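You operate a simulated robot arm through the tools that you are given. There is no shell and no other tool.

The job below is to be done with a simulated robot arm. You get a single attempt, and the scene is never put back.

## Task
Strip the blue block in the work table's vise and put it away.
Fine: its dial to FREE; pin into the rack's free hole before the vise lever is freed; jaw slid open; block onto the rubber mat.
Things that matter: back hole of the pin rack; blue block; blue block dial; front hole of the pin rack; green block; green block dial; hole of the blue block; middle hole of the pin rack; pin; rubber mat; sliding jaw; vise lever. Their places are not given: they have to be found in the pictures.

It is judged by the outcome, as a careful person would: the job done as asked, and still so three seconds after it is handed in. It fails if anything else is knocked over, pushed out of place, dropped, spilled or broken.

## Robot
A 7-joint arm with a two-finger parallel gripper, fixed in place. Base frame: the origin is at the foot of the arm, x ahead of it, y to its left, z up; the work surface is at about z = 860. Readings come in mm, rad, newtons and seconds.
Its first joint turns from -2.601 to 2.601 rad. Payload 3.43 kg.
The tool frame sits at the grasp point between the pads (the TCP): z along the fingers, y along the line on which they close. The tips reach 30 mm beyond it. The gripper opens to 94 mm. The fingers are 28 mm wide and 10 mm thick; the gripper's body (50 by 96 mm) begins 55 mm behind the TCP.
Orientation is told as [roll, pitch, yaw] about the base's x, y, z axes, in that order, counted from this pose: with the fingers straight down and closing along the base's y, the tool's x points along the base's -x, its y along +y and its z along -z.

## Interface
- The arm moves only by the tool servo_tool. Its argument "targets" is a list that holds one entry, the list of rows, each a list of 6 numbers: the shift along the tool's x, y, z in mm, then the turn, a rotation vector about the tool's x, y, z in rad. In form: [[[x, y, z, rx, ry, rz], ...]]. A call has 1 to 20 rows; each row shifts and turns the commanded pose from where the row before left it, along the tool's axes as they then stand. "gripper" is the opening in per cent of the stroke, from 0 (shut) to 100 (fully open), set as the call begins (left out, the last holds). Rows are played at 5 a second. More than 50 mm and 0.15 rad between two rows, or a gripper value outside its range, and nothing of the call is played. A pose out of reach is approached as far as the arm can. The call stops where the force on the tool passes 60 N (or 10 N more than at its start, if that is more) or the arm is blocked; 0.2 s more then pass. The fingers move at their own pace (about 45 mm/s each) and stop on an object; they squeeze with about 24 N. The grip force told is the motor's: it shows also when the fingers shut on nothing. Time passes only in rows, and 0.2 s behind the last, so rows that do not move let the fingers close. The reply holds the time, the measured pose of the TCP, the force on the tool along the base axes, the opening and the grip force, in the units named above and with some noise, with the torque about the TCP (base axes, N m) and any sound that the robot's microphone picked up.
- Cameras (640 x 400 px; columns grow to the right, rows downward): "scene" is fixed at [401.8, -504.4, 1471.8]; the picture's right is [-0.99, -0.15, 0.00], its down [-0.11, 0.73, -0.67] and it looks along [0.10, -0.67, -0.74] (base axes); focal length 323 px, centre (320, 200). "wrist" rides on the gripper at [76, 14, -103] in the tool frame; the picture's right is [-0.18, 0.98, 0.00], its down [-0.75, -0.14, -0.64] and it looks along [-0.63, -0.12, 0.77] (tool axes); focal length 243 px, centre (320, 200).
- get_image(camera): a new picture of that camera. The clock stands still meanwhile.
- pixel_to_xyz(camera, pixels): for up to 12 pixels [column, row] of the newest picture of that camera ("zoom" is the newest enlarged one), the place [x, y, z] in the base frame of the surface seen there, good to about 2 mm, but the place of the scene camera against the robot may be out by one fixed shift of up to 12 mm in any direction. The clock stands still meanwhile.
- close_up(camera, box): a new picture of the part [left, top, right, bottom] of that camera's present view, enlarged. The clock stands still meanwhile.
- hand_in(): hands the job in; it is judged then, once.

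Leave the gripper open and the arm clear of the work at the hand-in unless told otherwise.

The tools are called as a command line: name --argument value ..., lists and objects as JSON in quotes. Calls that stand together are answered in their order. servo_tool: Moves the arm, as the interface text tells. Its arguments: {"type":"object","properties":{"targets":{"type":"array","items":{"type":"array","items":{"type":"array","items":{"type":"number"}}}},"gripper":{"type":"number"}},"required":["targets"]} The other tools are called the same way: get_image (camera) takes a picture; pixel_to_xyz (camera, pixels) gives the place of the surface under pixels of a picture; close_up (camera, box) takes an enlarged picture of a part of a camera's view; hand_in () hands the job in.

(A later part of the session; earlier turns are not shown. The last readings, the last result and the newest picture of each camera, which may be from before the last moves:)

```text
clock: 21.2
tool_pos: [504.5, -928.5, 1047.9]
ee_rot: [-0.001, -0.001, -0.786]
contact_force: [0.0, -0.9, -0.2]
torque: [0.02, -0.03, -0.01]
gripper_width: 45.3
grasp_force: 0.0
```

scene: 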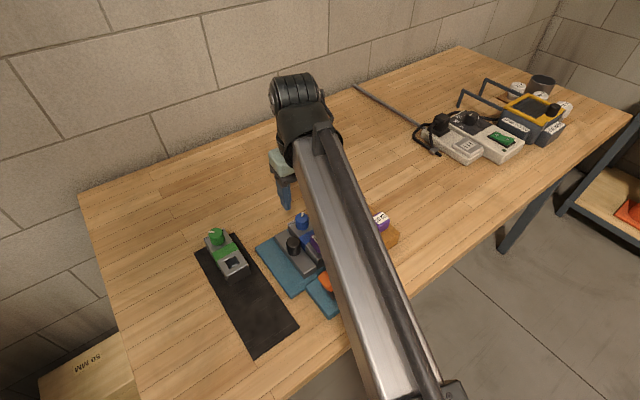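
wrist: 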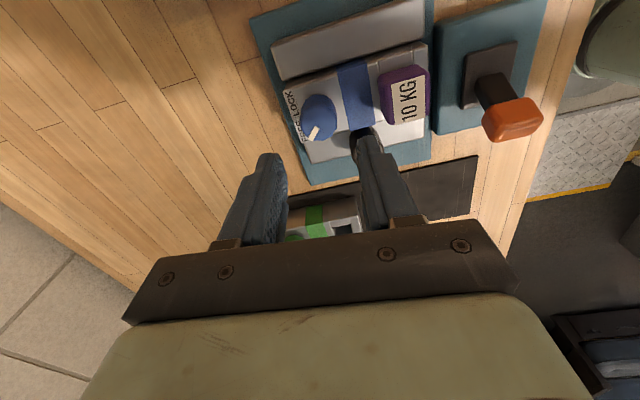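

The yaw is now -0.786. I move over the rack's back hole (about (450,-1070)) and down to z≈1000 to test the reach there.

servo_tool --targets '[[[-12.3, -27.7, 0, 0, 0, 0], [-12.3, -27.7, 0, 0, 0, 0], [-12.3, -27.7, 0, 0, 0, 0], [-12.3, -27.7, 0, 0, 0, 0], [-12.3, -27.7, 0, 0, 0, 0], [0, 0, 24, 0, 0, 0], [0, 0, 24, 0, 0, 0], [0, 0, 0, 0, 0, 0]]]'

get_image --camera "wrist"

get_image --camera "scene"

```text
clock: 23.0
tool_pos: [447.0, -1072.1, 998.8]
ee_rot: [0.001, 0.0, -0.784]
contact_force: [-0.2, -0.5, -0.7]
torque: [0.0, 0.0, 0.03]
gripper_width: 45.2
grasp_force: 0.0
```

```text
taken
```

wrist: 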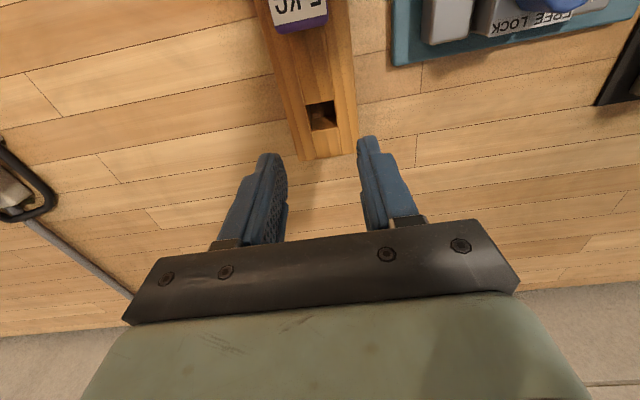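

```text
taken
```

scene: 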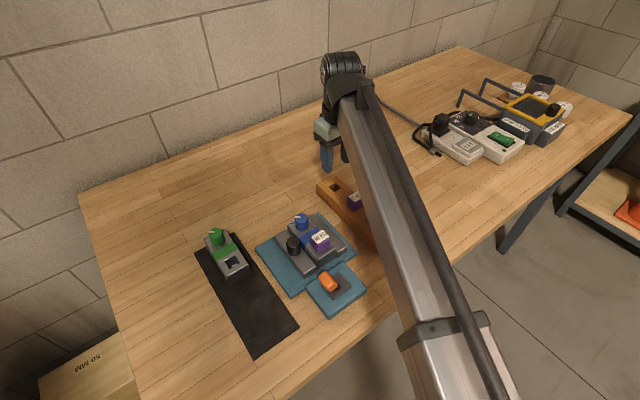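

It is reachable here at z≈999 (1161 mm out). The rack hole is seen near (321,117). I enlarge it and measure its rim.

close_up --camera "wrist" --box '[280, 90, 360, 165]'

```text
5.33 times, centred on (320, 128) of wrist
```

zoom: 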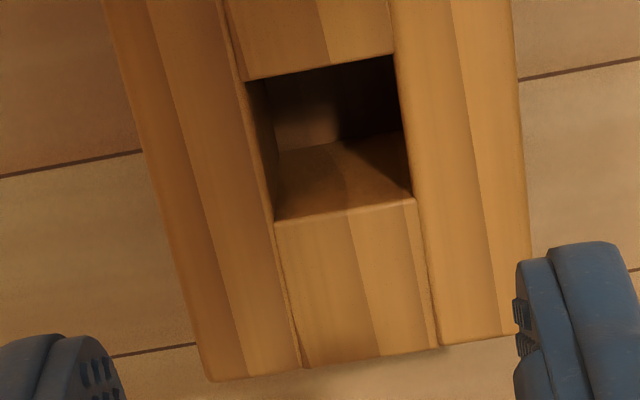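

The hole corners are at zoom (246,80), (393,55), (415,198) and (274,222). I measure points on the top surface just outside each edge.

pixel_to_xyz --camera "zoom" --pixels '[[242, 77], [397, 51], [419, 202], [271, 226], [320, 62], [409, 125], [345, 214], [255, 150], [440, 340], [303, 362], [205, 375], [520, 320]]'

pixel_to_xyz --camera "zoom" --pixels '[[238, 74], [400, 48], [422, 206], [268, 230], [318, 64], [403, 125], [347, 205], [265, 150], [320, 190], [320, 110], [515, 20], [115, 20]]'

```text
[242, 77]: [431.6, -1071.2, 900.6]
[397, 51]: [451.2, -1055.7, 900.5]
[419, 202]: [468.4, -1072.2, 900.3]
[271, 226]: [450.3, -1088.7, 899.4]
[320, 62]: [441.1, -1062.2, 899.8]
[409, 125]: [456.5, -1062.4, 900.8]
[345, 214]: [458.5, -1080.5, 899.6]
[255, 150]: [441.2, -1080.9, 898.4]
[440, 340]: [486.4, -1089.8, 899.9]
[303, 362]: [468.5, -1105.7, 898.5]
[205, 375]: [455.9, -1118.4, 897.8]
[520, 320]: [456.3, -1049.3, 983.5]
```

```text
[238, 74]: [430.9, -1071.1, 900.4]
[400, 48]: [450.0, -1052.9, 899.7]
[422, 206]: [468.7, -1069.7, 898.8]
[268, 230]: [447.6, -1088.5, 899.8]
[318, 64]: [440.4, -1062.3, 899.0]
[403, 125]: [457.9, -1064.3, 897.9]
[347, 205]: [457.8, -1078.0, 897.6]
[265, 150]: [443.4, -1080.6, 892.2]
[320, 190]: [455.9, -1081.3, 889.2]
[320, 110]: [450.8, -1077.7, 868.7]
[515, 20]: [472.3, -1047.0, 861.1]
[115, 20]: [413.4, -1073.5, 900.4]
```

The hole is about 24 mm square, centred near (449.8,-1071.5), and the rack axis lies at -45°. Now I go to above the 10 KG pin at (456.5,-882.5), staying at z≈1000.

servo_tool --targets '[[[25.5, 28.1, 0, 0, 0, 0], [25.5, 28.1, 0, 0, 0, 0], [25.5, 28.1, 0, 0, 0, 0], [25.5, 28.1, 0, 0, 0, 0], [25.4, 28.2, 0, 0, 0, 0], [0, 0, 0, 0, 0, 0], [0, 0, 0, 0, 0, 0]]]' --gripper 53

get_image --camera "wrist"

close_up --camera "wrist" --box '[270, 70, 390, 170]'

```text
clock: 24.6
tool_pos: [459.4, -879.1, 997.5]
ee_rot: [0.001, 0.0, -0.783]
contact_force: [-0.2, -0.4, 0.1]
torque: [-0.01, 0.02, -0.01]
gripper_width: 49.8
grasp_force: 0.1
```

```text
taken
```

wrist: 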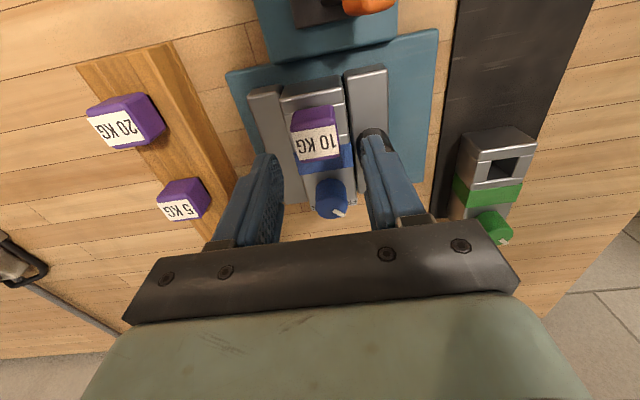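

```text
4.00 times, centred on (330, 120) of wrist
```

zoom: 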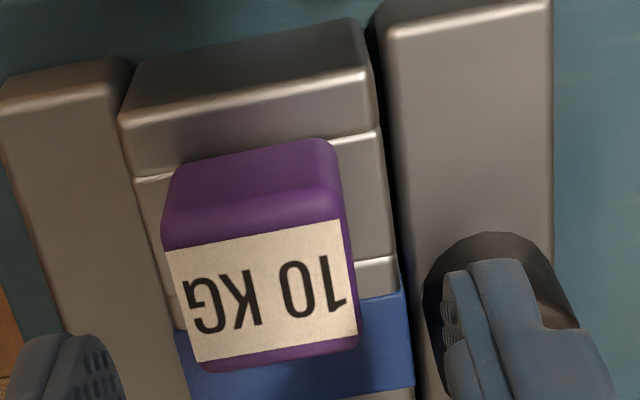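

I measure the pin head top again from here, since this view has the same tool orientation as the grasp.

pixel_to_xyz --camera "zoom" --pixels '[[168, 252], [338, 220], [355, 334], [198, 360], [262, 292], [170, 300], [350, 280], [260, 238], [275, 355], [135, 180], [378, 130], [365, 72]]'

servo_tool --targets '[[[0, 0, 0, 0, 0, 0]]]'

```text
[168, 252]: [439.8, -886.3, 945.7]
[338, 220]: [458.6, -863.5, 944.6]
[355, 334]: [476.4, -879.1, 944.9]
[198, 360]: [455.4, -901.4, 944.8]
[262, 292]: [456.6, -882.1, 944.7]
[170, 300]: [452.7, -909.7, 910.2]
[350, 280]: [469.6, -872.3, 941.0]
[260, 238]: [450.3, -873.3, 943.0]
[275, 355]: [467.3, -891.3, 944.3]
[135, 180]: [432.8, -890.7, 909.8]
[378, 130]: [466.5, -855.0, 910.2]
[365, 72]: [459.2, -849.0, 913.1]
```

```text
clock: 25.0
tool_pos: [459.4, -879.3, 998.0]
ee_rot: [-0.001, -0.001, -0.783]
contact_force: [-0.2, -1.1, -0.8]
torque: [-0.04, -0.03, 0.01]
gripper_width: 49.8
grasp_force: 0.1
```

The pin centre is (457.3,-882.6) and the TCP is at (459.4,-879.2). I correct by (-0.9,-4.0) in tool axes and go down 50 mm, so the tips end at z≈918 beside the head.

servo_tool --targets '[[[-0.9, -4.0, 0, 0, 0, 0], [0, 0, 20, 0, 0, 0], [0, 0, 15, 0, 0, 0], [0, 0, 10, 0, 0, 0], [0, 0, 5, 0, 0, 0], [0, 0, 0, 0, 0, 0]]]'

get_image --camera "wrist"

close_up --camera "wrist" --box '[240, 90, 420, 230]'

```text
clock: 26.4
tool_pos: [457.2, -883.9, 948.5]
ee_rot: [-0.001, 0.0, -0.785]
contact_force: [-0.6, 0.3, 0.2]
torque: [0.02, -0.01, 0.0]
gripper_width: 49.9
grasp_force: 0.1
```

```text
taken
```

wrist: 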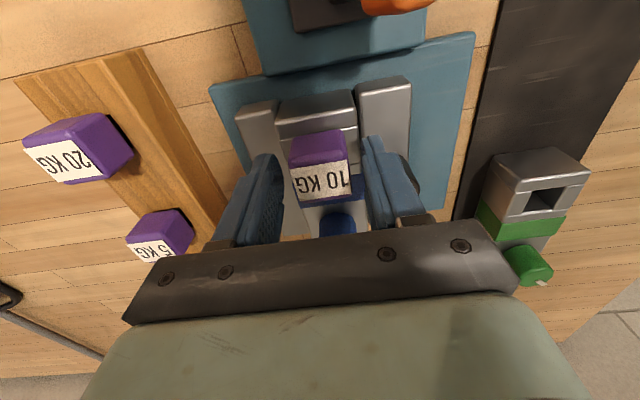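

```text
2.86 times, centred on (330, 160) of wrist
```

zoom: 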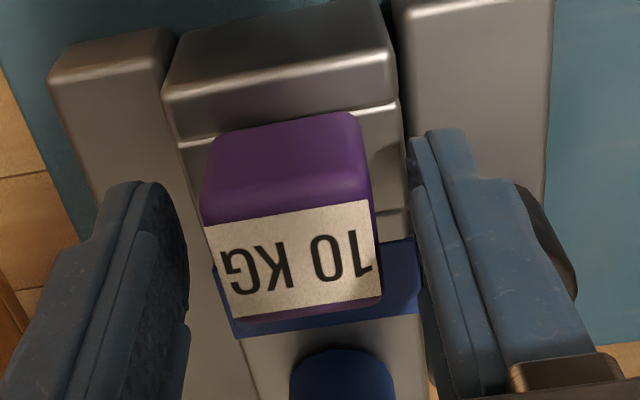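

The head sits between the fingers with room on both sides. I close the gripper.

servo_tool --targets '[[[0, 0, 0, 0, 0, 0], [0, 0, 0, 0, 0, 0], [0, 0, 0, 0, 0, 0], [0, 0, 0, 0, 0, 0]]]' --gripper 0

get_image --camera "wrist"

```text
clock: 27.4
tool_pos: [457.3, -884.3, 949.0]
ee_rot: [0.0, 0.001, -0.783]
contact_force: [2.1, -0.5, 3.0]
torque: [0.01, -0.08, 0.01]
gripper_width: 31.3
grasp_force: 24.0
```

```text
taken
```

wrist: 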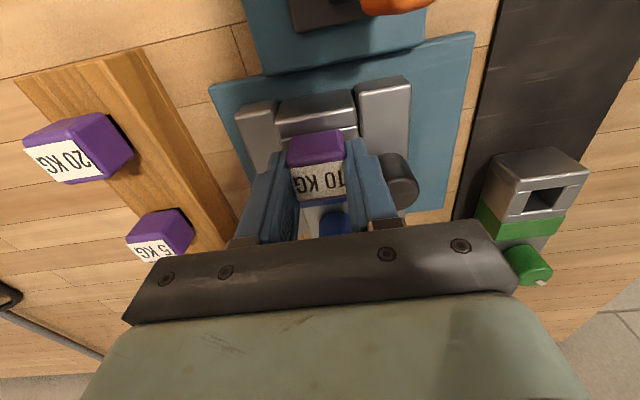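

The pin head is held at 31 mm width with 24 N. I lift slowly, first 20 mm, watching the force.

servo_tool --targets '[[[0, 0, -5, 0, 0, 0], [0, 0, -5, 0, 0, 0], [0, 0, -5, 0, 0, 0], [0, 0, -5, 0, 0, 0], [0, 0, 0, 0, 0, 0]]]'

close_up --camera "wrist" --box '[240, 70, 420, 230]'

```text
clock: 28.6
tool_pos: [458.3, -883.8, 968.9]
ee_rot: [-0.001, 0.0, -0.783]
contact_force: [-0.1, -0.2, -0.7]
torque: [-0.01, 0.0, 0.04]
gripper_width: 31.0
grasp_force: 23.6
```

```text
2.50 times, centred on (330, 150) of wrist
```

zoom: 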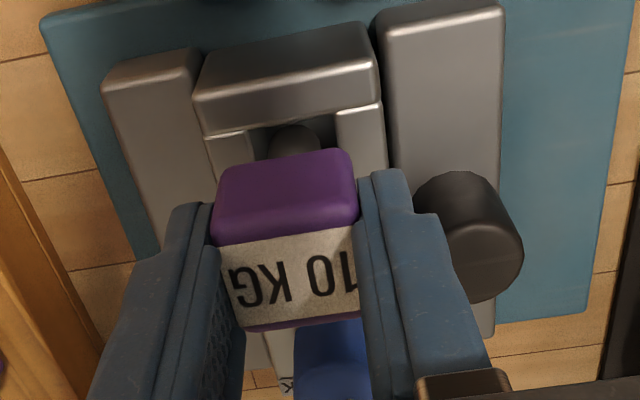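

The pin is rising freely, and its shaft looks dark and round inside the square hole. I lift another 60 mm.

servo_tool --targets '[[[0, 0, -10, 0, 0, 0], [0, 0, -10, 0, 0, 0], [0, 0, -10, 0, 0, 0], [0, 0, -10, 0, 0, 0], [0, 0, -10, 0, 0, 0], [0, 0, -10, 0, 0, 0], [0, 0, 0, 0, 0, 0]]]'

get_image --camera "wrist"

close_up --camera "wrist" --box '[240, 70, 420, 230]'

close_up --camera "scene" --box '[230, 160, 390, 280]'

```text
clock: 30.2
tool_pos: [458.4, -884.2, 1029.7]
ee_rot: [0.0, 0.0, -0.784]
contact_force: [0.0, -0.4, -1.2]
torque: [-0.02, -0.02, -0.02]
gripper_width: 31.0
grasp_force: 24.0
```

```text
taken
```

wrist: 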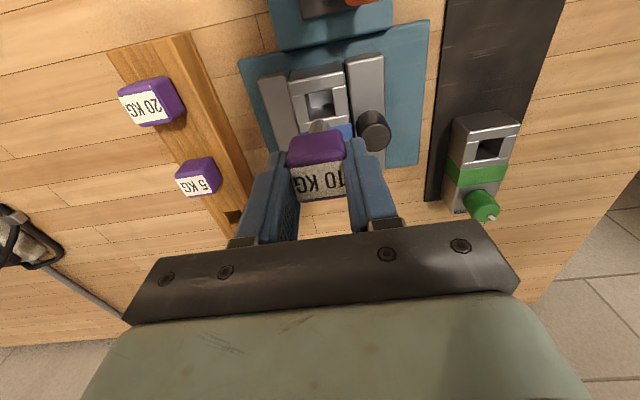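

```text
2.50 times, centred on (330, 150) of wrist
```

zoom: 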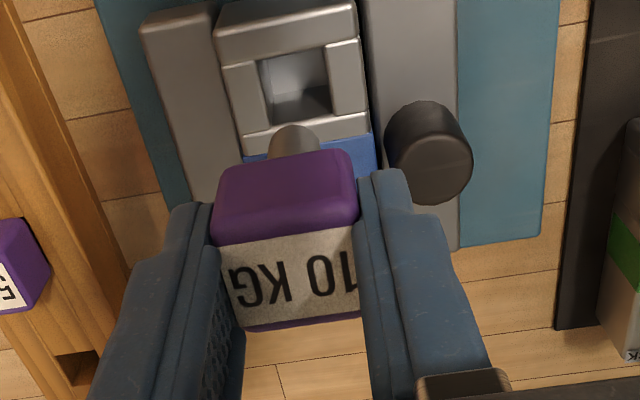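

```text
3.33 times, centred on (310, 220) of scene
```

zoom: 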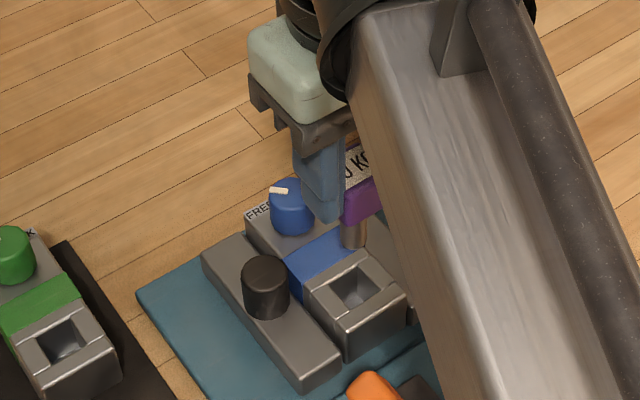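

The pin is out. It has a round shaft of about 14 mm, well inside the roughly 24 mm square hole. I carry it at z≈1030 to above the rack's back hole, with TCP target (450,-1072.5).

servo_tool --targets '[[[-20, -22, 0, 0, 0, 0], [-21.4, -23.4, 0, 0, 0, 0], [-21.4, -23.4, 0, 0, 0, 0], [-21.4, -23.4, 0, 0, 0, 0], [-21.4, -23.4, 0, 0, 0, 0], [-21.6, -23.6, 0, 0, 0, 0], [0, 0, 0, 0, 0, 0], [0, 0, 0, 0, 0, 0]]]'

get_image --camera "wrist"

close_up --camera "scene" --box '[290, 120, 400, 210]'

close_up --camera "wrist" --box '[250, 70, 390, 210]'

```text
clock: 32.0
tool_pos: [450.6, -1074.8, 1031.5]
ee_rot: [0.001, 0.0, -0.783]
contact_force: [0.4, -0.6, -0.3]
torque: [0.0, 0.02, -0.01]
gripper_width: 31.2
grasp_force: 24.4
```

```text
taken
```

wrist: 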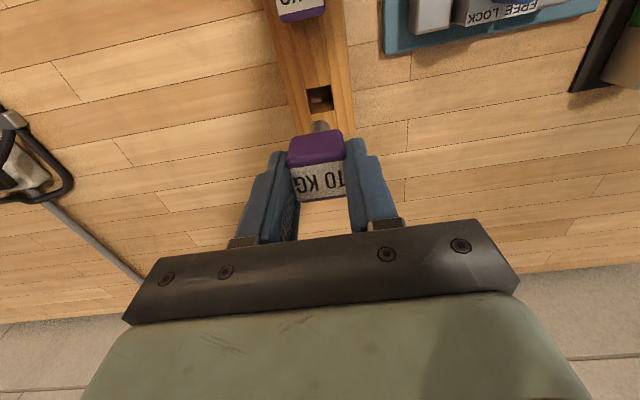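

```text
4.44 times, centred on (345, 165) of scene
```

zoom: 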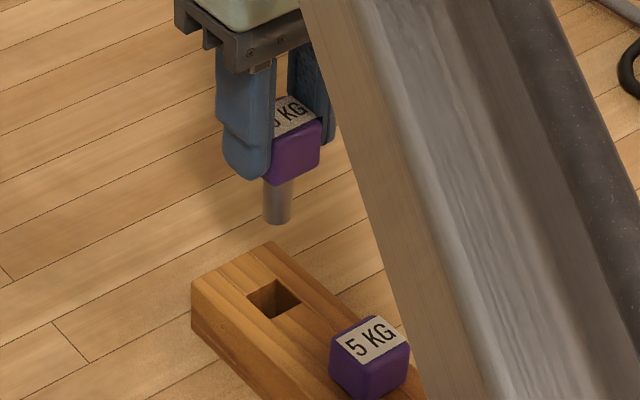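

```text
2.86 times, centred on (320, 140) of wrist
```

zoom: 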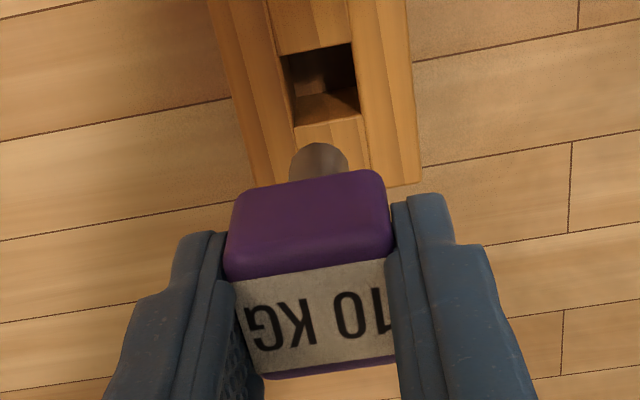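

The pin hangs above the hole. I measure the shaft's lower end and the hole in the same scene zoom, where the fixed shift cancels out, and re-read the pose.

close_up --camera "scene" --box '[290, 120, 400, 210]'

pixel_to_xyz --camera "zoom" --pixels '[[266, 205], [277, 207], [288, 205], [277, 218], [277, 190], [266, 190], [289, 190], [244, 298], [279, 278], [304, 300], [268, 322], [252, 292]]'

servo_tool --targets '[[[0, 0, 0, 0, 0, 0]]]'

```text
4.44 times, centred on (345, 165) of scene
```

zoom: 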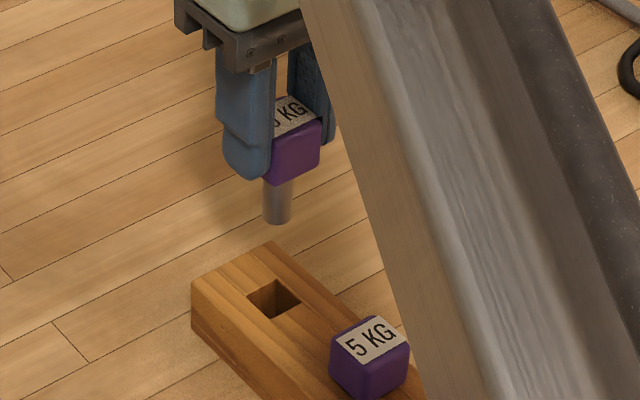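

```text
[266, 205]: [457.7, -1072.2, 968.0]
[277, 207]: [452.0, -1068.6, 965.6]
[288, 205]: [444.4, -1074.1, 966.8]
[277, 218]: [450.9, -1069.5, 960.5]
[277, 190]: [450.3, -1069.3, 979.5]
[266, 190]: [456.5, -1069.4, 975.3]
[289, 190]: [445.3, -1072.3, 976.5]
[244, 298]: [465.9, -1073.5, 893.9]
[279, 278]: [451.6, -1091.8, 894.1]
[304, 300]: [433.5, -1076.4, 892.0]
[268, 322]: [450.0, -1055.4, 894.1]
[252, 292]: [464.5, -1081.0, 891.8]
```

```text
clock: 32.4
tool_pos: [449.9, -1073.9, 1031.2]
ee_rot: [0.001, 0.001, -0.784]
contact_force: [-1.1, -0.3, 0.1]
torque: [-0.03, 0.02, 0.03]
gripper_width: 31.7
grasp_force: 24.4
```

In the scene frame the shaft axis is at about (451,-1074.5) and the hole centre at (450.3,-1074.3), so they are aligned within about 1 mm. I go down 70 mm, so the shaft just enters the hole.

servo_tool --targets '[[[0, 0, 15, 0, 0, 0], [0, 0, 15, 0, 0, 0], [0, 0, 15, 0, 0, 0], [0, 0, 10, 0, 0, 0], [0, 0, 8, 0, 0, 0], [0, 0, 7, 0, 0, 0], [0, 0, 0, 0, 0, 0]]]'

close_up --camera "scene" --box '[290, 130, 400, 220]'

close_up --camera "wrist" --box '[250, 70, 390, 210]'

```text
clock: 34.0
tool_pos: [450.9, -1071.0, 960.0]
ee_rot: [0.001, -0.001, -0.784]
contact_force: [0.6, 0.4, -0.1]
torque: [-0.02, 0.0, 0.01]
gripper_width: 31.1
grasp_force: 24.1
```

```text
4.44 times, centred on (345, 175) of scene
```

zoom: 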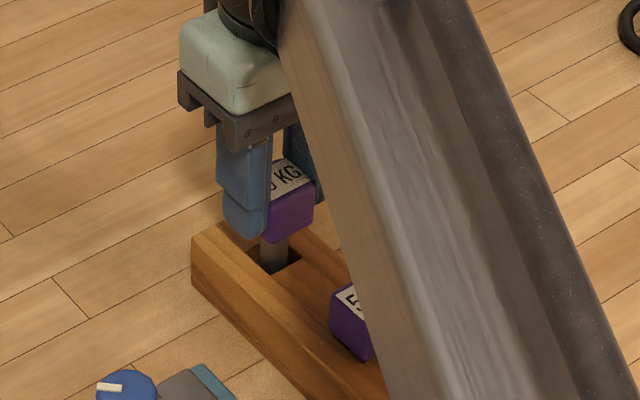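

```text
2.86 times, centred on (320, 140) of wrist
```

zoom: 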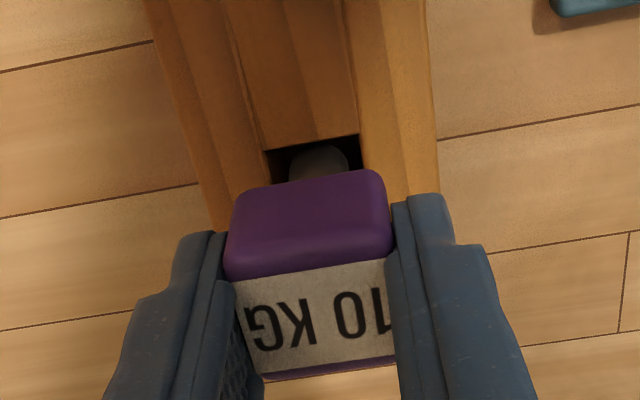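

The shaft is inside the hole with clear margins all round. I lower on slowly by 18 mm.

servo_tool --targets '[[[0, 0, 5, 0, 0, 0], [0, 0, 5, 0, 0, 0], [0, 0, 4, 0, 0, 0], [0, 0, 4, 0, 0, 0], [0, 0, 0, 0, 0, 0]]]'

close_up --camera "scene" --box '[290, 140, 400, 230]'

close_up --camera "wrist" --box '[250, 70, 390, 210]'

```text
clock: 35.2
tool_pos: [450.8, -1073.3, 942.2]
ee_rot: [0.001, 0.001, -0.783]
contact_force: [0.0, -0.3, 0.0]
torque: [-0.02, 0.0, 0.01]
gripper_width: 31.3
grasp_force: 23.9
```

```text
4.44 times, centred on (345, 185) of scene
```

zoom: 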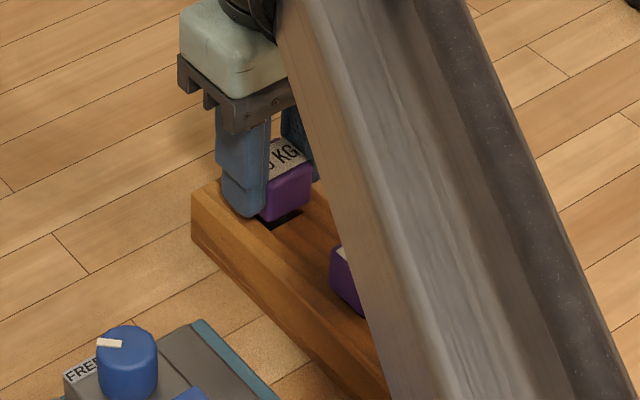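

```text
2.86 times, centred on (320, 140) of wrist
```

zoom: 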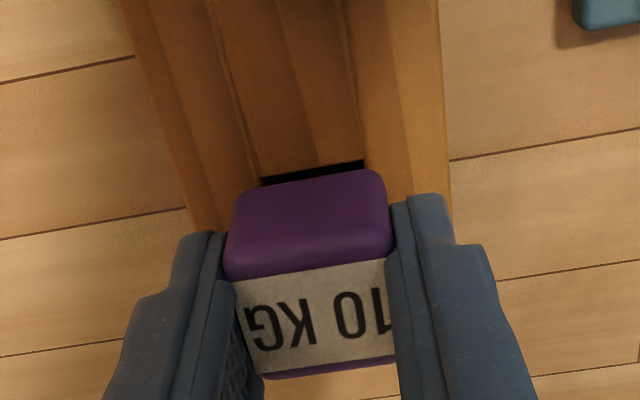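

No contact yet; about 5 mm remain. I go down in 1.5 mm steps and watch the vertical force.

servo_tool --targets '[[[0, 0, 1.5, 0, 0, 0], [0, 0, 1.5, 0, 0, 0], [0, 0, 1, 0, 0, 0], [0, 0, 0, 0, 0, 0]]]'

close_up --camera "scene" --box '[300, 150, 370, 210]'

```text
clock: 36.2
tool_pos: [450.0, -1072.1, 939.4]
ee_rot: [0.001, 0.001, -0.785]
contact_force: [1.2, 2.0, 4.0]
torque: [0.05, -0.07, -0.04]
gripper_width: 31.4
grasp_force: 23.8
```

```text
6.67 times, centred on (335, 180) of scene
```

zoom: 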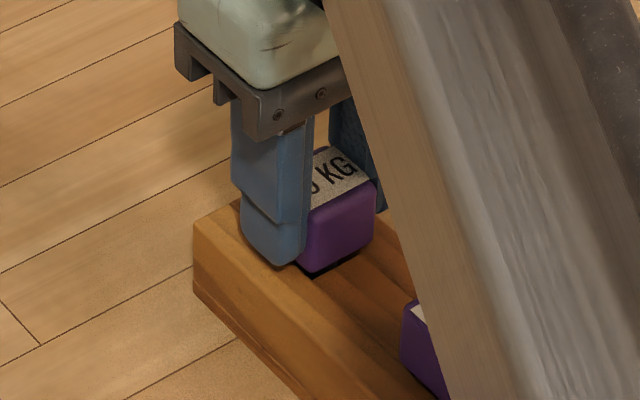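

There is a first contact of 4 N upward at TCP z≈939. I press 1.5 mm more to confirm it's seated.

servo_tool --targets '[[[0, 0, 0.8, 0, 0, 0], [0, 0, 0.7, 0, 0, 0], [0, 0, 0, 0, 0, 0]]]'

close_up --camera "wrist" --box '[250, 70, 390, 210]'

```text
clock: 37.0
tool_pos: [449.4, -1072.5, 939.4]
ee_rot: [-0.001, -0.002, -0.785]
contact_force: [0.8, -0.1, 19.4]
torque: [0.03, -0.05, 0.03]
gripper_width: 31.3
grasp_force: 23.5
```

```text
2.86 times, centred on (320, 140) of wrist
```

zoom: 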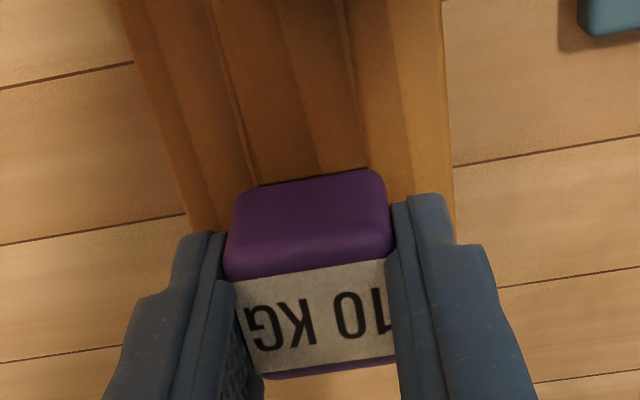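

The head rests on the rack (19 N at the same height), so it is seated. I relieve the push, open the fingers and rise straight up.

servo_tool --targets '[[[0, 0, -1.3, 0, 0, 0], [0, 0, 0, 0, 0, 0]]]'

servo_tool --targets '[[[0, 0, 0, 0, 0, 0], [0, 0, 0, 0, 0, 0], [0, 0, 0, 0, 0, 0], [0, 0, -10, 0, 0, 0], [0, 0, -25, 0, 0, 0], [0, 0, -25, 0, 0, 0], [0, 0, -20, 0, 0, 0], [0, 0, 0, 0, 0, 0]]]' --gripper 53

get_image --camera "wrist"

get_image --camera "scene"

```text
clock: 37.6
tool_pos: [449.9, -1073.2, 937.9]
ee_rot: [0.0, -0.002, -0.785]
contact_force: [2.3, 0.2, 20.1]
torque: [0.03, -0.2, 0.01]
gripper_width: 31.3
grasp_force: 23.5
```

```text
clock: 39.4
tool_pos: [447.2, -1074.3, 1021.9]
ee_rot: [0.0, -0.001, -0.783]
contact_force: [0.2, 0.0, 0.4]
torque: [0.01, -0.03, -0.01]
gripper_width: 50.2
grasp_force: 0.0
```

```text
taken
```

wrist: 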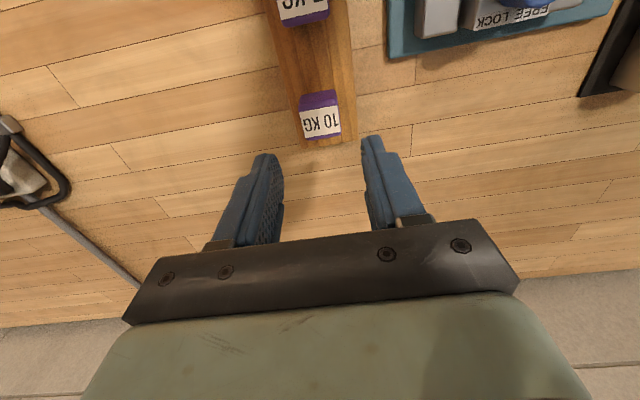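

```text
taken
```

scene: 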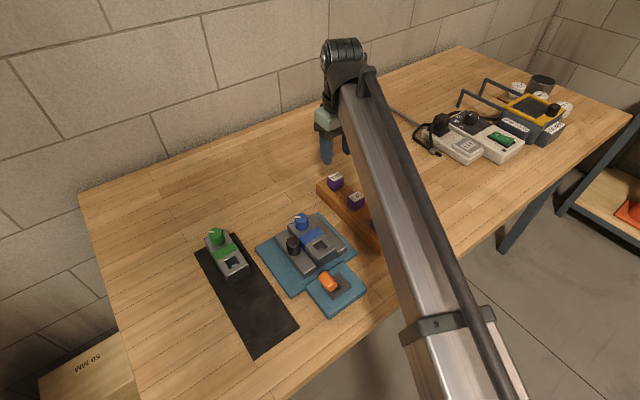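

The 10 KG pin stands in the back hole. I check its top height against the 5 KG pin.

pixel_to_xyz --camera "wrist" --pixels '[[304, 113], [336, 108], [338, 128], [308, 134], [321, 121], [300, 10], [318, 5]]'

close_up --camera "scene" --box '[300, 160, 400, 230]'

close_up --camera "scene" --box '[250, 205, 370, 290]'

```text
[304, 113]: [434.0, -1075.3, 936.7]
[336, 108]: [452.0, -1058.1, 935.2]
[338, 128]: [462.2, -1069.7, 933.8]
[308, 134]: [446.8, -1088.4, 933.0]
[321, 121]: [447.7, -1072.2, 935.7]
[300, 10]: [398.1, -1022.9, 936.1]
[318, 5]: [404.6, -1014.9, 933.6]
```

```text
5.71 times, centred on (350, 195) of scene
```

zoom: 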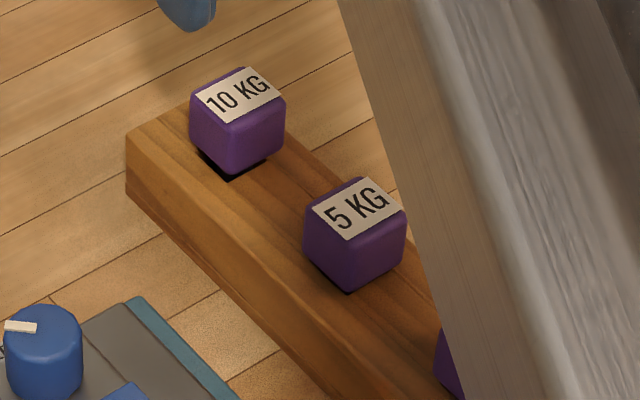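

```text
4.71 times, centred on (310, 248) of scene
```

zoom: 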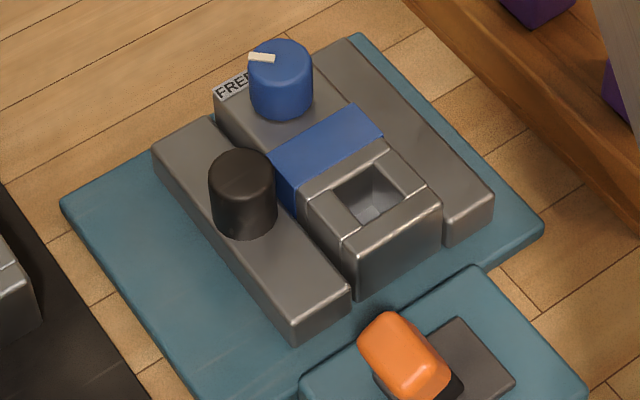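

The pin sits level with its neighbour (tops at about 935), so it's stowed. Now the lever: I shut the fingers and travel at z≈1020 to the lever's far (+x,+y) side at about (449,-771). From there I'll lower and push the grip sideways.

servo_tool --targets '[[[26.5, 27, 0, 0, 0, 0], [26.5, 27, 0, 0, 0, 0], [26.5, 27, 0, 0, 0, 0], [26.5, 27, 0, 0, 0, 0], [26.5, 27, 0, 0, 0, 0], [26.5, 27, 0, 0, 0, 0], [26.5, 27, 0, 0, 0, 0], [27, 27, 0, 0, 0, 0], [0, 0, 0, 0, 0, 0], [0, 0, 0, 0, 0, 0]]]' --gripper 0

get_image --camera "wrist"

close_up --camera "wrist" --box '[220, 60, 400, 220]'

```text
clock: 41.6
tool_pos: [450.2, -766.4, 1015.7]
ee_rot: [-0.001, 0.001, -0.785]
contact_force: [0.1, -0.6, 0.3]
torque: [0.02, -0.01, -0.01]
gripper_width: 0.0
grasp_force: 24.1
```

```text
taken
```

wrist: 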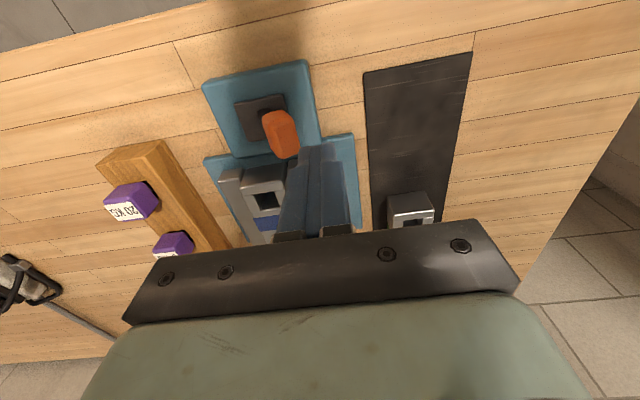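

```text
2.50 times, centred on (310, 140) of wrist
```

zoom: 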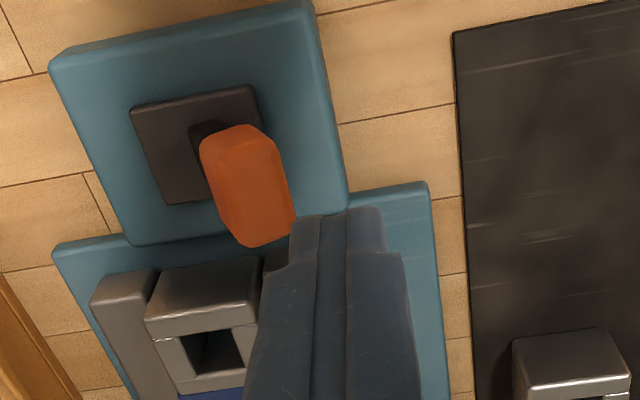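

I see the lever grip at zoom (245,190), leaning to the right. I measure the grip and shaft from here.

pixel_to_xyz --camera "zoom" --pixels '[[208, 150], [260, 132], [290, 200], [250, 240], [220, 200], [260, 180], [270, 225], [205, 133], [132, 105], [253, 88], [170, 203], [230, 160]]'

pixel_to_xyz --camera "zoom" --pixels '[[195, 145], [215, 130], [292, 215], [285, 230], [278, 165], [212, 175], [240, 232], [60, 65], [310, 10], [340, 200], [135, 240], [425, 190]]'

```text
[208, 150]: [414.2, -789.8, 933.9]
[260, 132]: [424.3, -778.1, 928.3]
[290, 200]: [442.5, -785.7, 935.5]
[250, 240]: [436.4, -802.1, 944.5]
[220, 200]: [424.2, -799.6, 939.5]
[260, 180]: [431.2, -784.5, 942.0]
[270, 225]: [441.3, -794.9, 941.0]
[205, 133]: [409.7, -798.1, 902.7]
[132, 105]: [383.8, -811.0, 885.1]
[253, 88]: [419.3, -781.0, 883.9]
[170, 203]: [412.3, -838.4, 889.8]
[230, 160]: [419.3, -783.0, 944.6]
```

```text
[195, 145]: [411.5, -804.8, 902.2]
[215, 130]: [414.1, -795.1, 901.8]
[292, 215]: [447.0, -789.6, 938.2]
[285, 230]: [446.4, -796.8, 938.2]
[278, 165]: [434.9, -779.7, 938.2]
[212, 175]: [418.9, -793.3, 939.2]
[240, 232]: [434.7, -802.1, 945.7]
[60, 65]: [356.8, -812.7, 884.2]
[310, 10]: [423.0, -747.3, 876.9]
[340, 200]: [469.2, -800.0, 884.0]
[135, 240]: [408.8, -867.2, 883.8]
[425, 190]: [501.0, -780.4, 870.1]
```

The grip spans about 14–37 mm sideways of the plate centre, so the lever leans about 26°, and its top is at z≈945. The fingers are about 9 mm clear on the far side. I go down 62 mm so the tips reach z≈924 beside the grip.

servo_tool --targets '[[[-3, 2, 15, 0, 0, 0], [0, 0, 15, 0, 0, 0], [0, 0, 15, 0, 0, 0], [0, 0, 10, 0, 0, 0], [0, 0, 7, 0, 0, 0], [0, 0, 0, 0, 0, 0]]]'

get_image --camera "wrist"

close_up --camera "scene" --box '[270, 230, 390, 320]'

```text
clock: 43.0
tool_pos: [454.8, -769.6, 956.0]
ee_rot: [0.0, 0.0, -0.782]
contact_force: [0.4, 0.4, 0.3]
torque: [0.01, -0.01, 0.02]
gripper_width: 0.1
grasp_force: 23.8
```

```text
taken
```

wrist: 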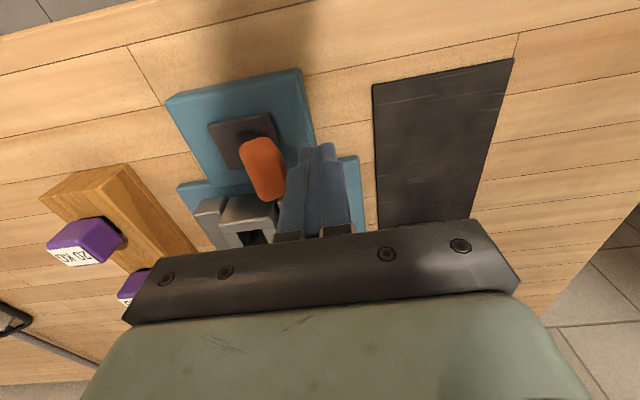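

```text
4.44 times, centred on (330, 275) of scene
```

zoom: 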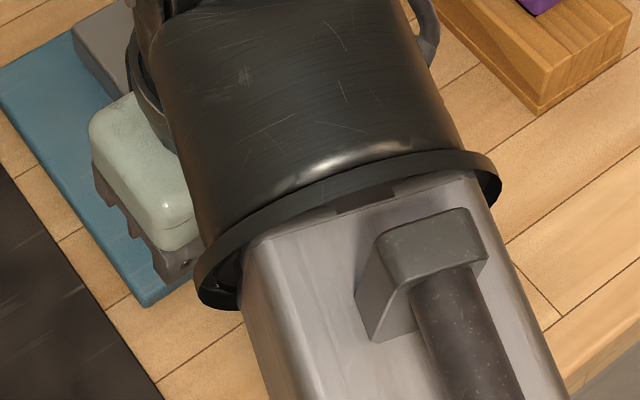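

The fingers are beside the grip with a small gap, near (283,170) in the wrist view. I push sideways (minus tool y) in small steps, first 20 mm.

servo_tool --targets '[[[0, -5, 0, 0, 0, 0], [0, -5, 0, 0, 0, 0], [0, -4, 0, 0, 0, 0], [0, -3, 0, 0, 0, 0], [0, -3, 0, 0, 0, 0]]]'

get_image --camera "wrist"

```text
clock: 44.2
tool_pos: [440.7, -785.1, 956.2]
ee_rot: [0.001, 0.002, -0.783]
contact_force: [1.8, 2.6, 2.0]
torque: [0.01, 0.01, -0.04]
gripper_width: 0.2
grasp_force: 23.8
```

```text
taken
```

wrist: 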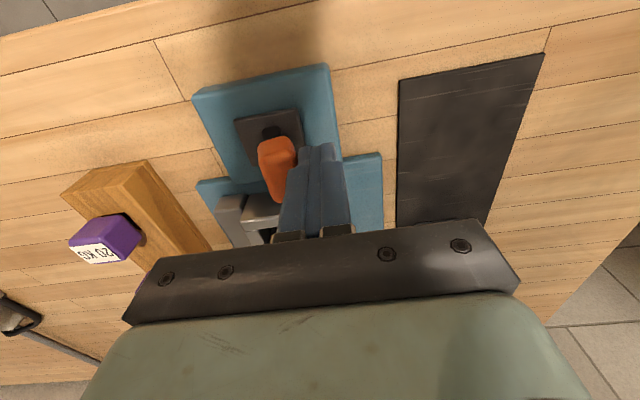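

The lever is giving way with only about 3 N, and the grip stands straighter now. I push on by 18 mm.

servo_tool --targets '[[[0, -4, 0, 0, 0, 0], [0, -4, 0, 0, 0, 0], [0, -4, 0, 0, 0, 0], [0, -3, 0, 0, 0, 0], [0, -3, 0, 0, 0, 0]]]'

get_image --camera "wrist"

```text
clock: 45.4
tool_pos: [428.0, -797.3, 955.4]
ee_rot: [0.001, -0.001, -0.785]
contact_force: [0.4, -0.1, 0.3]
torque: [0.0, -0.01, 0.01]
gripper_width: 0.0
grasp_force: 24.2
```

```text
taken
```

wrist: 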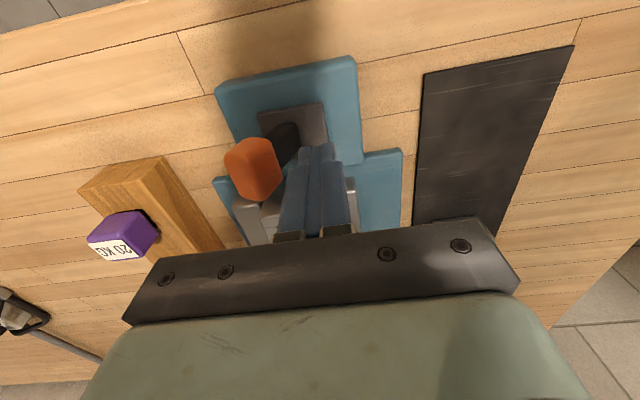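

The lever has snapped over to the other side by itself, and there is no force on the tool now. I back off 6 mm, rise and look.

servo_tool --targets '[[[0, 6, 0, 0, 0, 0], [0, 0, -20, 0, 0, 0], [0, 0, -25, 0, 0, 0], [0, 0, -25, 0, 0, 0], [0, 0, 0, 0, 0, 0]]]'

get_image --camera "wrist"

close_up --camera "wrist" --box '[200, 50, 380, 210]'

pixel_to_xyz --camera "zoom" --pixels '[[200, 150], [240, 140], [220, 170], [250, 160], [215, 200], [260, 200], [240, 220], [280, 110], [300, 100], [240, 110], [340, 80], [220, 120]]'

```text
clock: 46.6
tool_pos: [430.3, -791.6, 1027.0]
ee_rot: [-0.001, 0.002, -0.784]
contact_force: [0.5, -0.1, -0.1]
torque: [0.0, 0.01, 0.06]
gripper_width: 0.0
grasp_force: 24.1
```

```text
taken
```

wrist: 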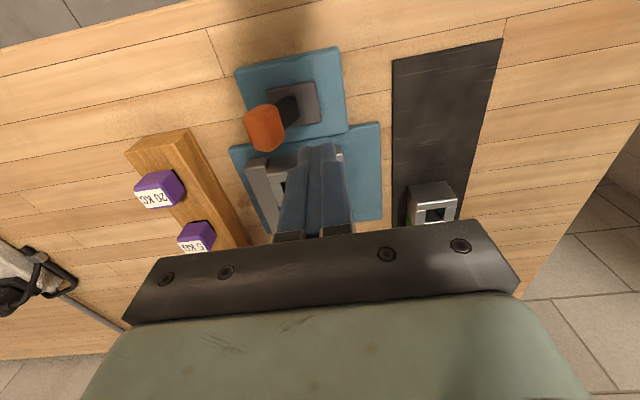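

```text
2.50 times, centred on (290, 130) of wrist
```

zoom: 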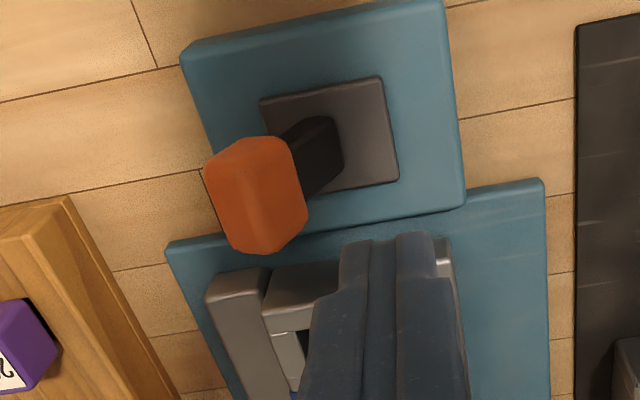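

```text
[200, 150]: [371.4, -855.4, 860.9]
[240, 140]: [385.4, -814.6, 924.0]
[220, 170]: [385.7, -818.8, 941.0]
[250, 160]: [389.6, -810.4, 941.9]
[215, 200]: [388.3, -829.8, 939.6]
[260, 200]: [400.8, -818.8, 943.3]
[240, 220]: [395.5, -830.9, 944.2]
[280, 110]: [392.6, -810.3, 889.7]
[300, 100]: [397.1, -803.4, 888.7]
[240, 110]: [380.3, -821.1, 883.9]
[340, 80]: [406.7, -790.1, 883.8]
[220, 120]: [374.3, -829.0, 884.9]
```

The lever grip now leans about 25° to the other side (centre about (393,-822)), so the vise lever is freed. Next I slide the jaw by its black knob at (512,-875). I move over it, turn the tool to +45° so the fingers close along the jaw, and open them.

servo_tool --targets '[[[-23.4, -0.2, 0, 0, 0, 0], [-23.4, -0.2, 0, 0, 0, 0], [-23.4, -0.2, 0, 0, 0, 0], [-23.4, -0.2, 0, 0, 0, 0], [-23.4, -0.2, 0, 0, 0, 0], [0, 0, 0, 0, 0, -0.14], [0, 0, 0, 0, 0, -0.143], [0, 0, 0, 0, 0, -0.143], [0, 0, 0, 0, 0, -0.143], [0, 0, 0, 0, 0, -0.143], [0, 0, 0, 0, 0, -0.143], [0, 0, 0, 0, 0, -0.143], [0, 0, 0, 0, 0, -0.143], [0, 0, 0, 0, 0, -0.143], [0, 0, 0, 0, 0, -0.143], [0, 0, 0, 0, 0, -0.143], [0, 0, 0, 0, 0, 0]]]' --gripper 53

get_image --camera "wrist"

close_up --camera "wrist" --box '[240, 60, 400, 180]'

```text
clock: 50.2
tool_pos: [513.6, -876.3, 1025.7]
ee_rot: [0.0, 0.0, 0.788]
contact_force: [0.1, -0.6, 0.8]
torque: [0.01, 0.0, 0.02]
gripper_width: 49.6
grasp_force: 0.0
```

```text
taken
```

wrist: 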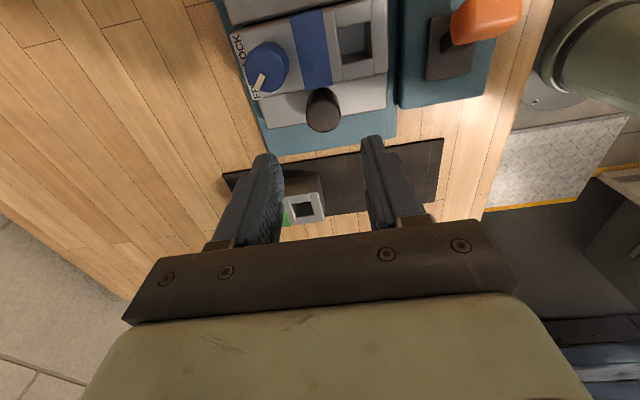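

```text
3.33 times, centred on (320, 120) of wrist
```

zoom: 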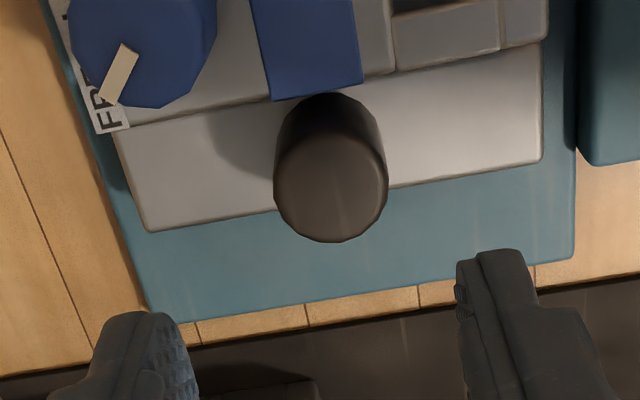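

I measure the knob's top rim, the jaw edges and the base plate's edge from here.

pixel_to_xyz --camera "zoom" --pixels '[[278, 188], [383, 183], [328, 235], [330, 190], [330, 145], [148, 228], [540, 160], [540, 48], [120, 135], [160, 315], [570, 260], [455, 180]]'

pixel_to_xyz --camera "zoom" --pixels '[[128, 70], [103, 98], [420, 60], [300, 98], [360, 80], [545, 40], [200, 100], [400, 280], [350, 305], [330, 330], [450, 70], [250, 215]]'

```text
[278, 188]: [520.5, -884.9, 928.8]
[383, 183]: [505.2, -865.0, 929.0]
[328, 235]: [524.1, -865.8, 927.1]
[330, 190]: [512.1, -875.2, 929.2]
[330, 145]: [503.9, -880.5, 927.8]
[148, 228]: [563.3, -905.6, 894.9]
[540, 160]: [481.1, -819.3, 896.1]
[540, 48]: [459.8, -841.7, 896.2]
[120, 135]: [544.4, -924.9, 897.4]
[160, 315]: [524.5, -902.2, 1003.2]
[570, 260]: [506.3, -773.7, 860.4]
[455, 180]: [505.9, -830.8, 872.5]
```

```text
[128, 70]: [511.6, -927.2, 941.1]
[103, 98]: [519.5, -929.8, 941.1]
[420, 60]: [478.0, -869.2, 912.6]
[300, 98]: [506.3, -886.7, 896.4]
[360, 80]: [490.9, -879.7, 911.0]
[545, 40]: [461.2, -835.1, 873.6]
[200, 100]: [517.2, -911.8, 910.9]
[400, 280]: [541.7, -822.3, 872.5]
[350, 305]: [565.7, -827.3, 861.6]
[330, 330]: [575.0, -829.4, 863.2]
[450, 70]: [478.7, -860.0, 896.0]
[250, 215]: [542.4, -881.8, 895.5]
```

The knob centre is (513,-875), the jaw top is at 896 and the jaw lies from about 29 to 59 mm beside the block axis. The base plate goes on to about 102 mm, so there's room to slide. I descend 93 mm around the knob, with tips at about 902.

servo_tool --targets '[[[-1, 1.3, 20, 0, 0, 0], [0, 0, 20, 0, 0, 0], [0, 0, 20, 0, 0, 0], [0, 0, 15, 0, 0, 0], [0, 0, 10, 0, 0, 0], [0, 0, 7, 0, 0, 0], [0, 0, 0, 0, 0, 0]]]'

get_image --camera "wrist"

```text
clock: 51.8
tool_pos: [513.4, -876.1, 932.9]
ee_rot: [0.001, -0.001, 0.784]
contact_force: [0.0, -0.5, 0.1]
torque: [0.02, -0.01, -0.01]
gripper_width: 49.6
grasp_force: 0.0
```

```text
taken
```

wrist: 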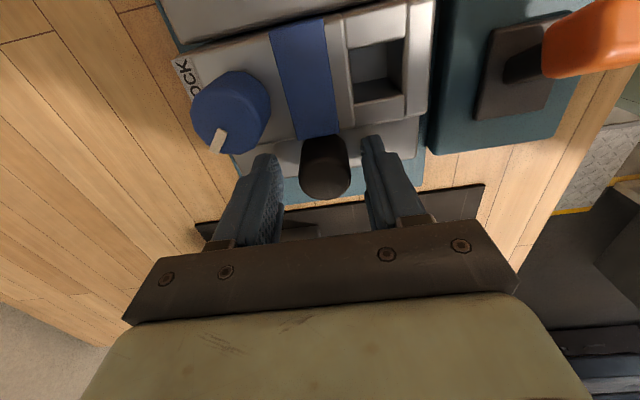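

The knob is between the fingers near (325,165). I close the gripper on it.

servo_tool --targets '[[[0, 0, 0, 0, 0, 0], [0, 0, 0, 0, 0, 0], [0, 0, 0, 0, 0, 0], [0, 0, 0, 0, 0, 0]]]' --gripper 0

```text
clock: 52.8
tool_pos: [512.5, -874.7, 932.9]
ee_rot: [0.006, -0.001, 0.785]
contact_force: [-17.6, 18.9, -7.1]
torque: [-0.09, 0.28, 0.03]
gripper_width: 29.1
grasp_force: 45.0
```

The fingers hold the knob, but there's about 26 N along the jaw, so the TCP was slightly off-centre. I shift 1.5 mm along tool y to relieve it.

servo_tool --targets '[[[0, 1.5, 0, 0, 0, 0], [0, 0, 0, 0, 0, 0]]]'

```text
clock: 53.4
tool_pos: [511.3, -875.0, 933.7]
ee_rot: [0.002, -0.001, 0.786]
contact_force: [-11.9, 9.6, -7.5]
torque: [0.31, 0.54, -0.05]
gripper_width: 29.2
grasp_force: 44.8
```

The force dropped to about 15 N. I shift another 1.3 mm.

servo_tool --targets '[[[0, 1.3, 0, 0, 0, 0], [0, 0, 0, 0, 0, 0]]]'

get_image --camera "wrist"

```text
clock: 54.0
tool_pos: [511.7, -873.6, 932.6]
ee_rot: [-0.001, 0.0, 0.784]
contact_force: [-8.7, 7.1, -4.5]
torque: [0.36, 0.18, 0.01]
gripper_width: 29.1
grasp_force: 45.0
```

```text
taken
```

wrist: 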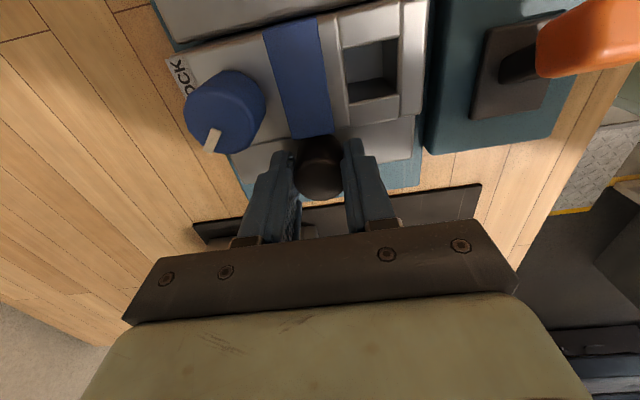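

Down to about 11 N. I shift 1 mm more and then start sliding the jaw away from the block (minus tool x), first 10 mm.

servo_tool --targets '[[[0, 1, 0, 0, 0, 0], [-2, 0, 0, 0, 0, 0], [-2, 0, 0, 0, 0, 0], [-3, 0, 0, 0, 0, 0], [-3, 0, 0, 0, 0, 0], [0, 0, 0, 0, 0, 0]]]'

get_image --camera "wrist"

```text
clock: 55.4
tool_pos: [519.5, -865.7, 935.3]
ee_rot: [-0.001, -0.001, 0.786]
contact_force: [12.1, -13.0, -0.5]
torque: [-0.42, -0.34, -0.04]
gripper_width: 29.3
grasp_force: 44.9
```

```text
taken
```

wrist: 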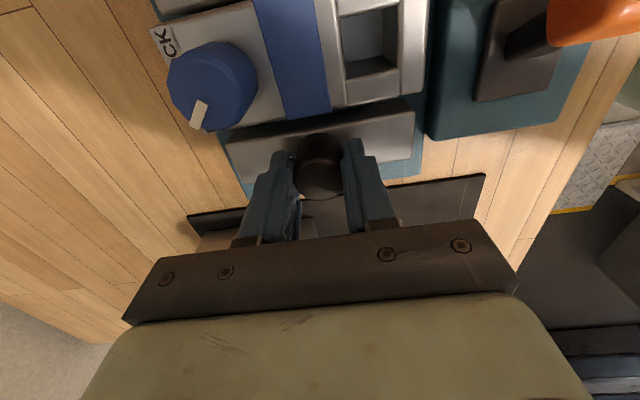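

The jaw is sliding with the knob, and a gap shows beside the block. The remaining force is along the jaw, about 18 N the other way, so I undo 1 mm of shift and slide 12 mm more.

servo_tool --targets '[[[0, -1, 0, 0, 0, 0], [-3, 0, 0, 0, 0, 0], [-3, 0, 0, 0, 0, 0], [-3, 0, 0, 0, 0, 0], [-3, 0, 0, 0, 0, 0], [0, 0, 0, 0, 0, 0]]]'

get_image --camera "wrist"

```text
clock: 56.8
tool_pos: [528.2, -858.3, 934.0]
ee_rot: [-0.003, 0.001, 0.785]
contact_force: [11.8, -11.9, 5.6]
torque: [-0.36, -0.3, -0.09]
gripper_width: 28.9
grasp_force: 45.1
```

```text
taken
```

wrist: 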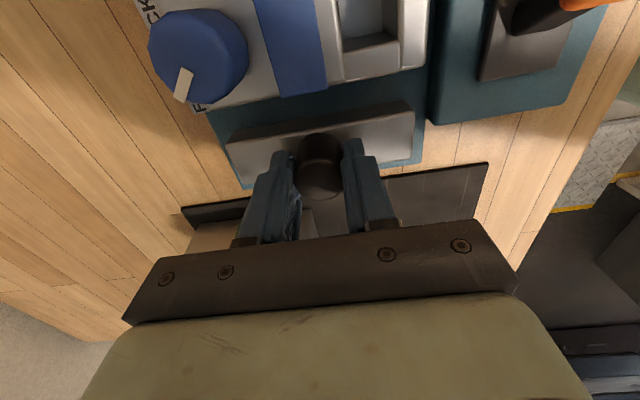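

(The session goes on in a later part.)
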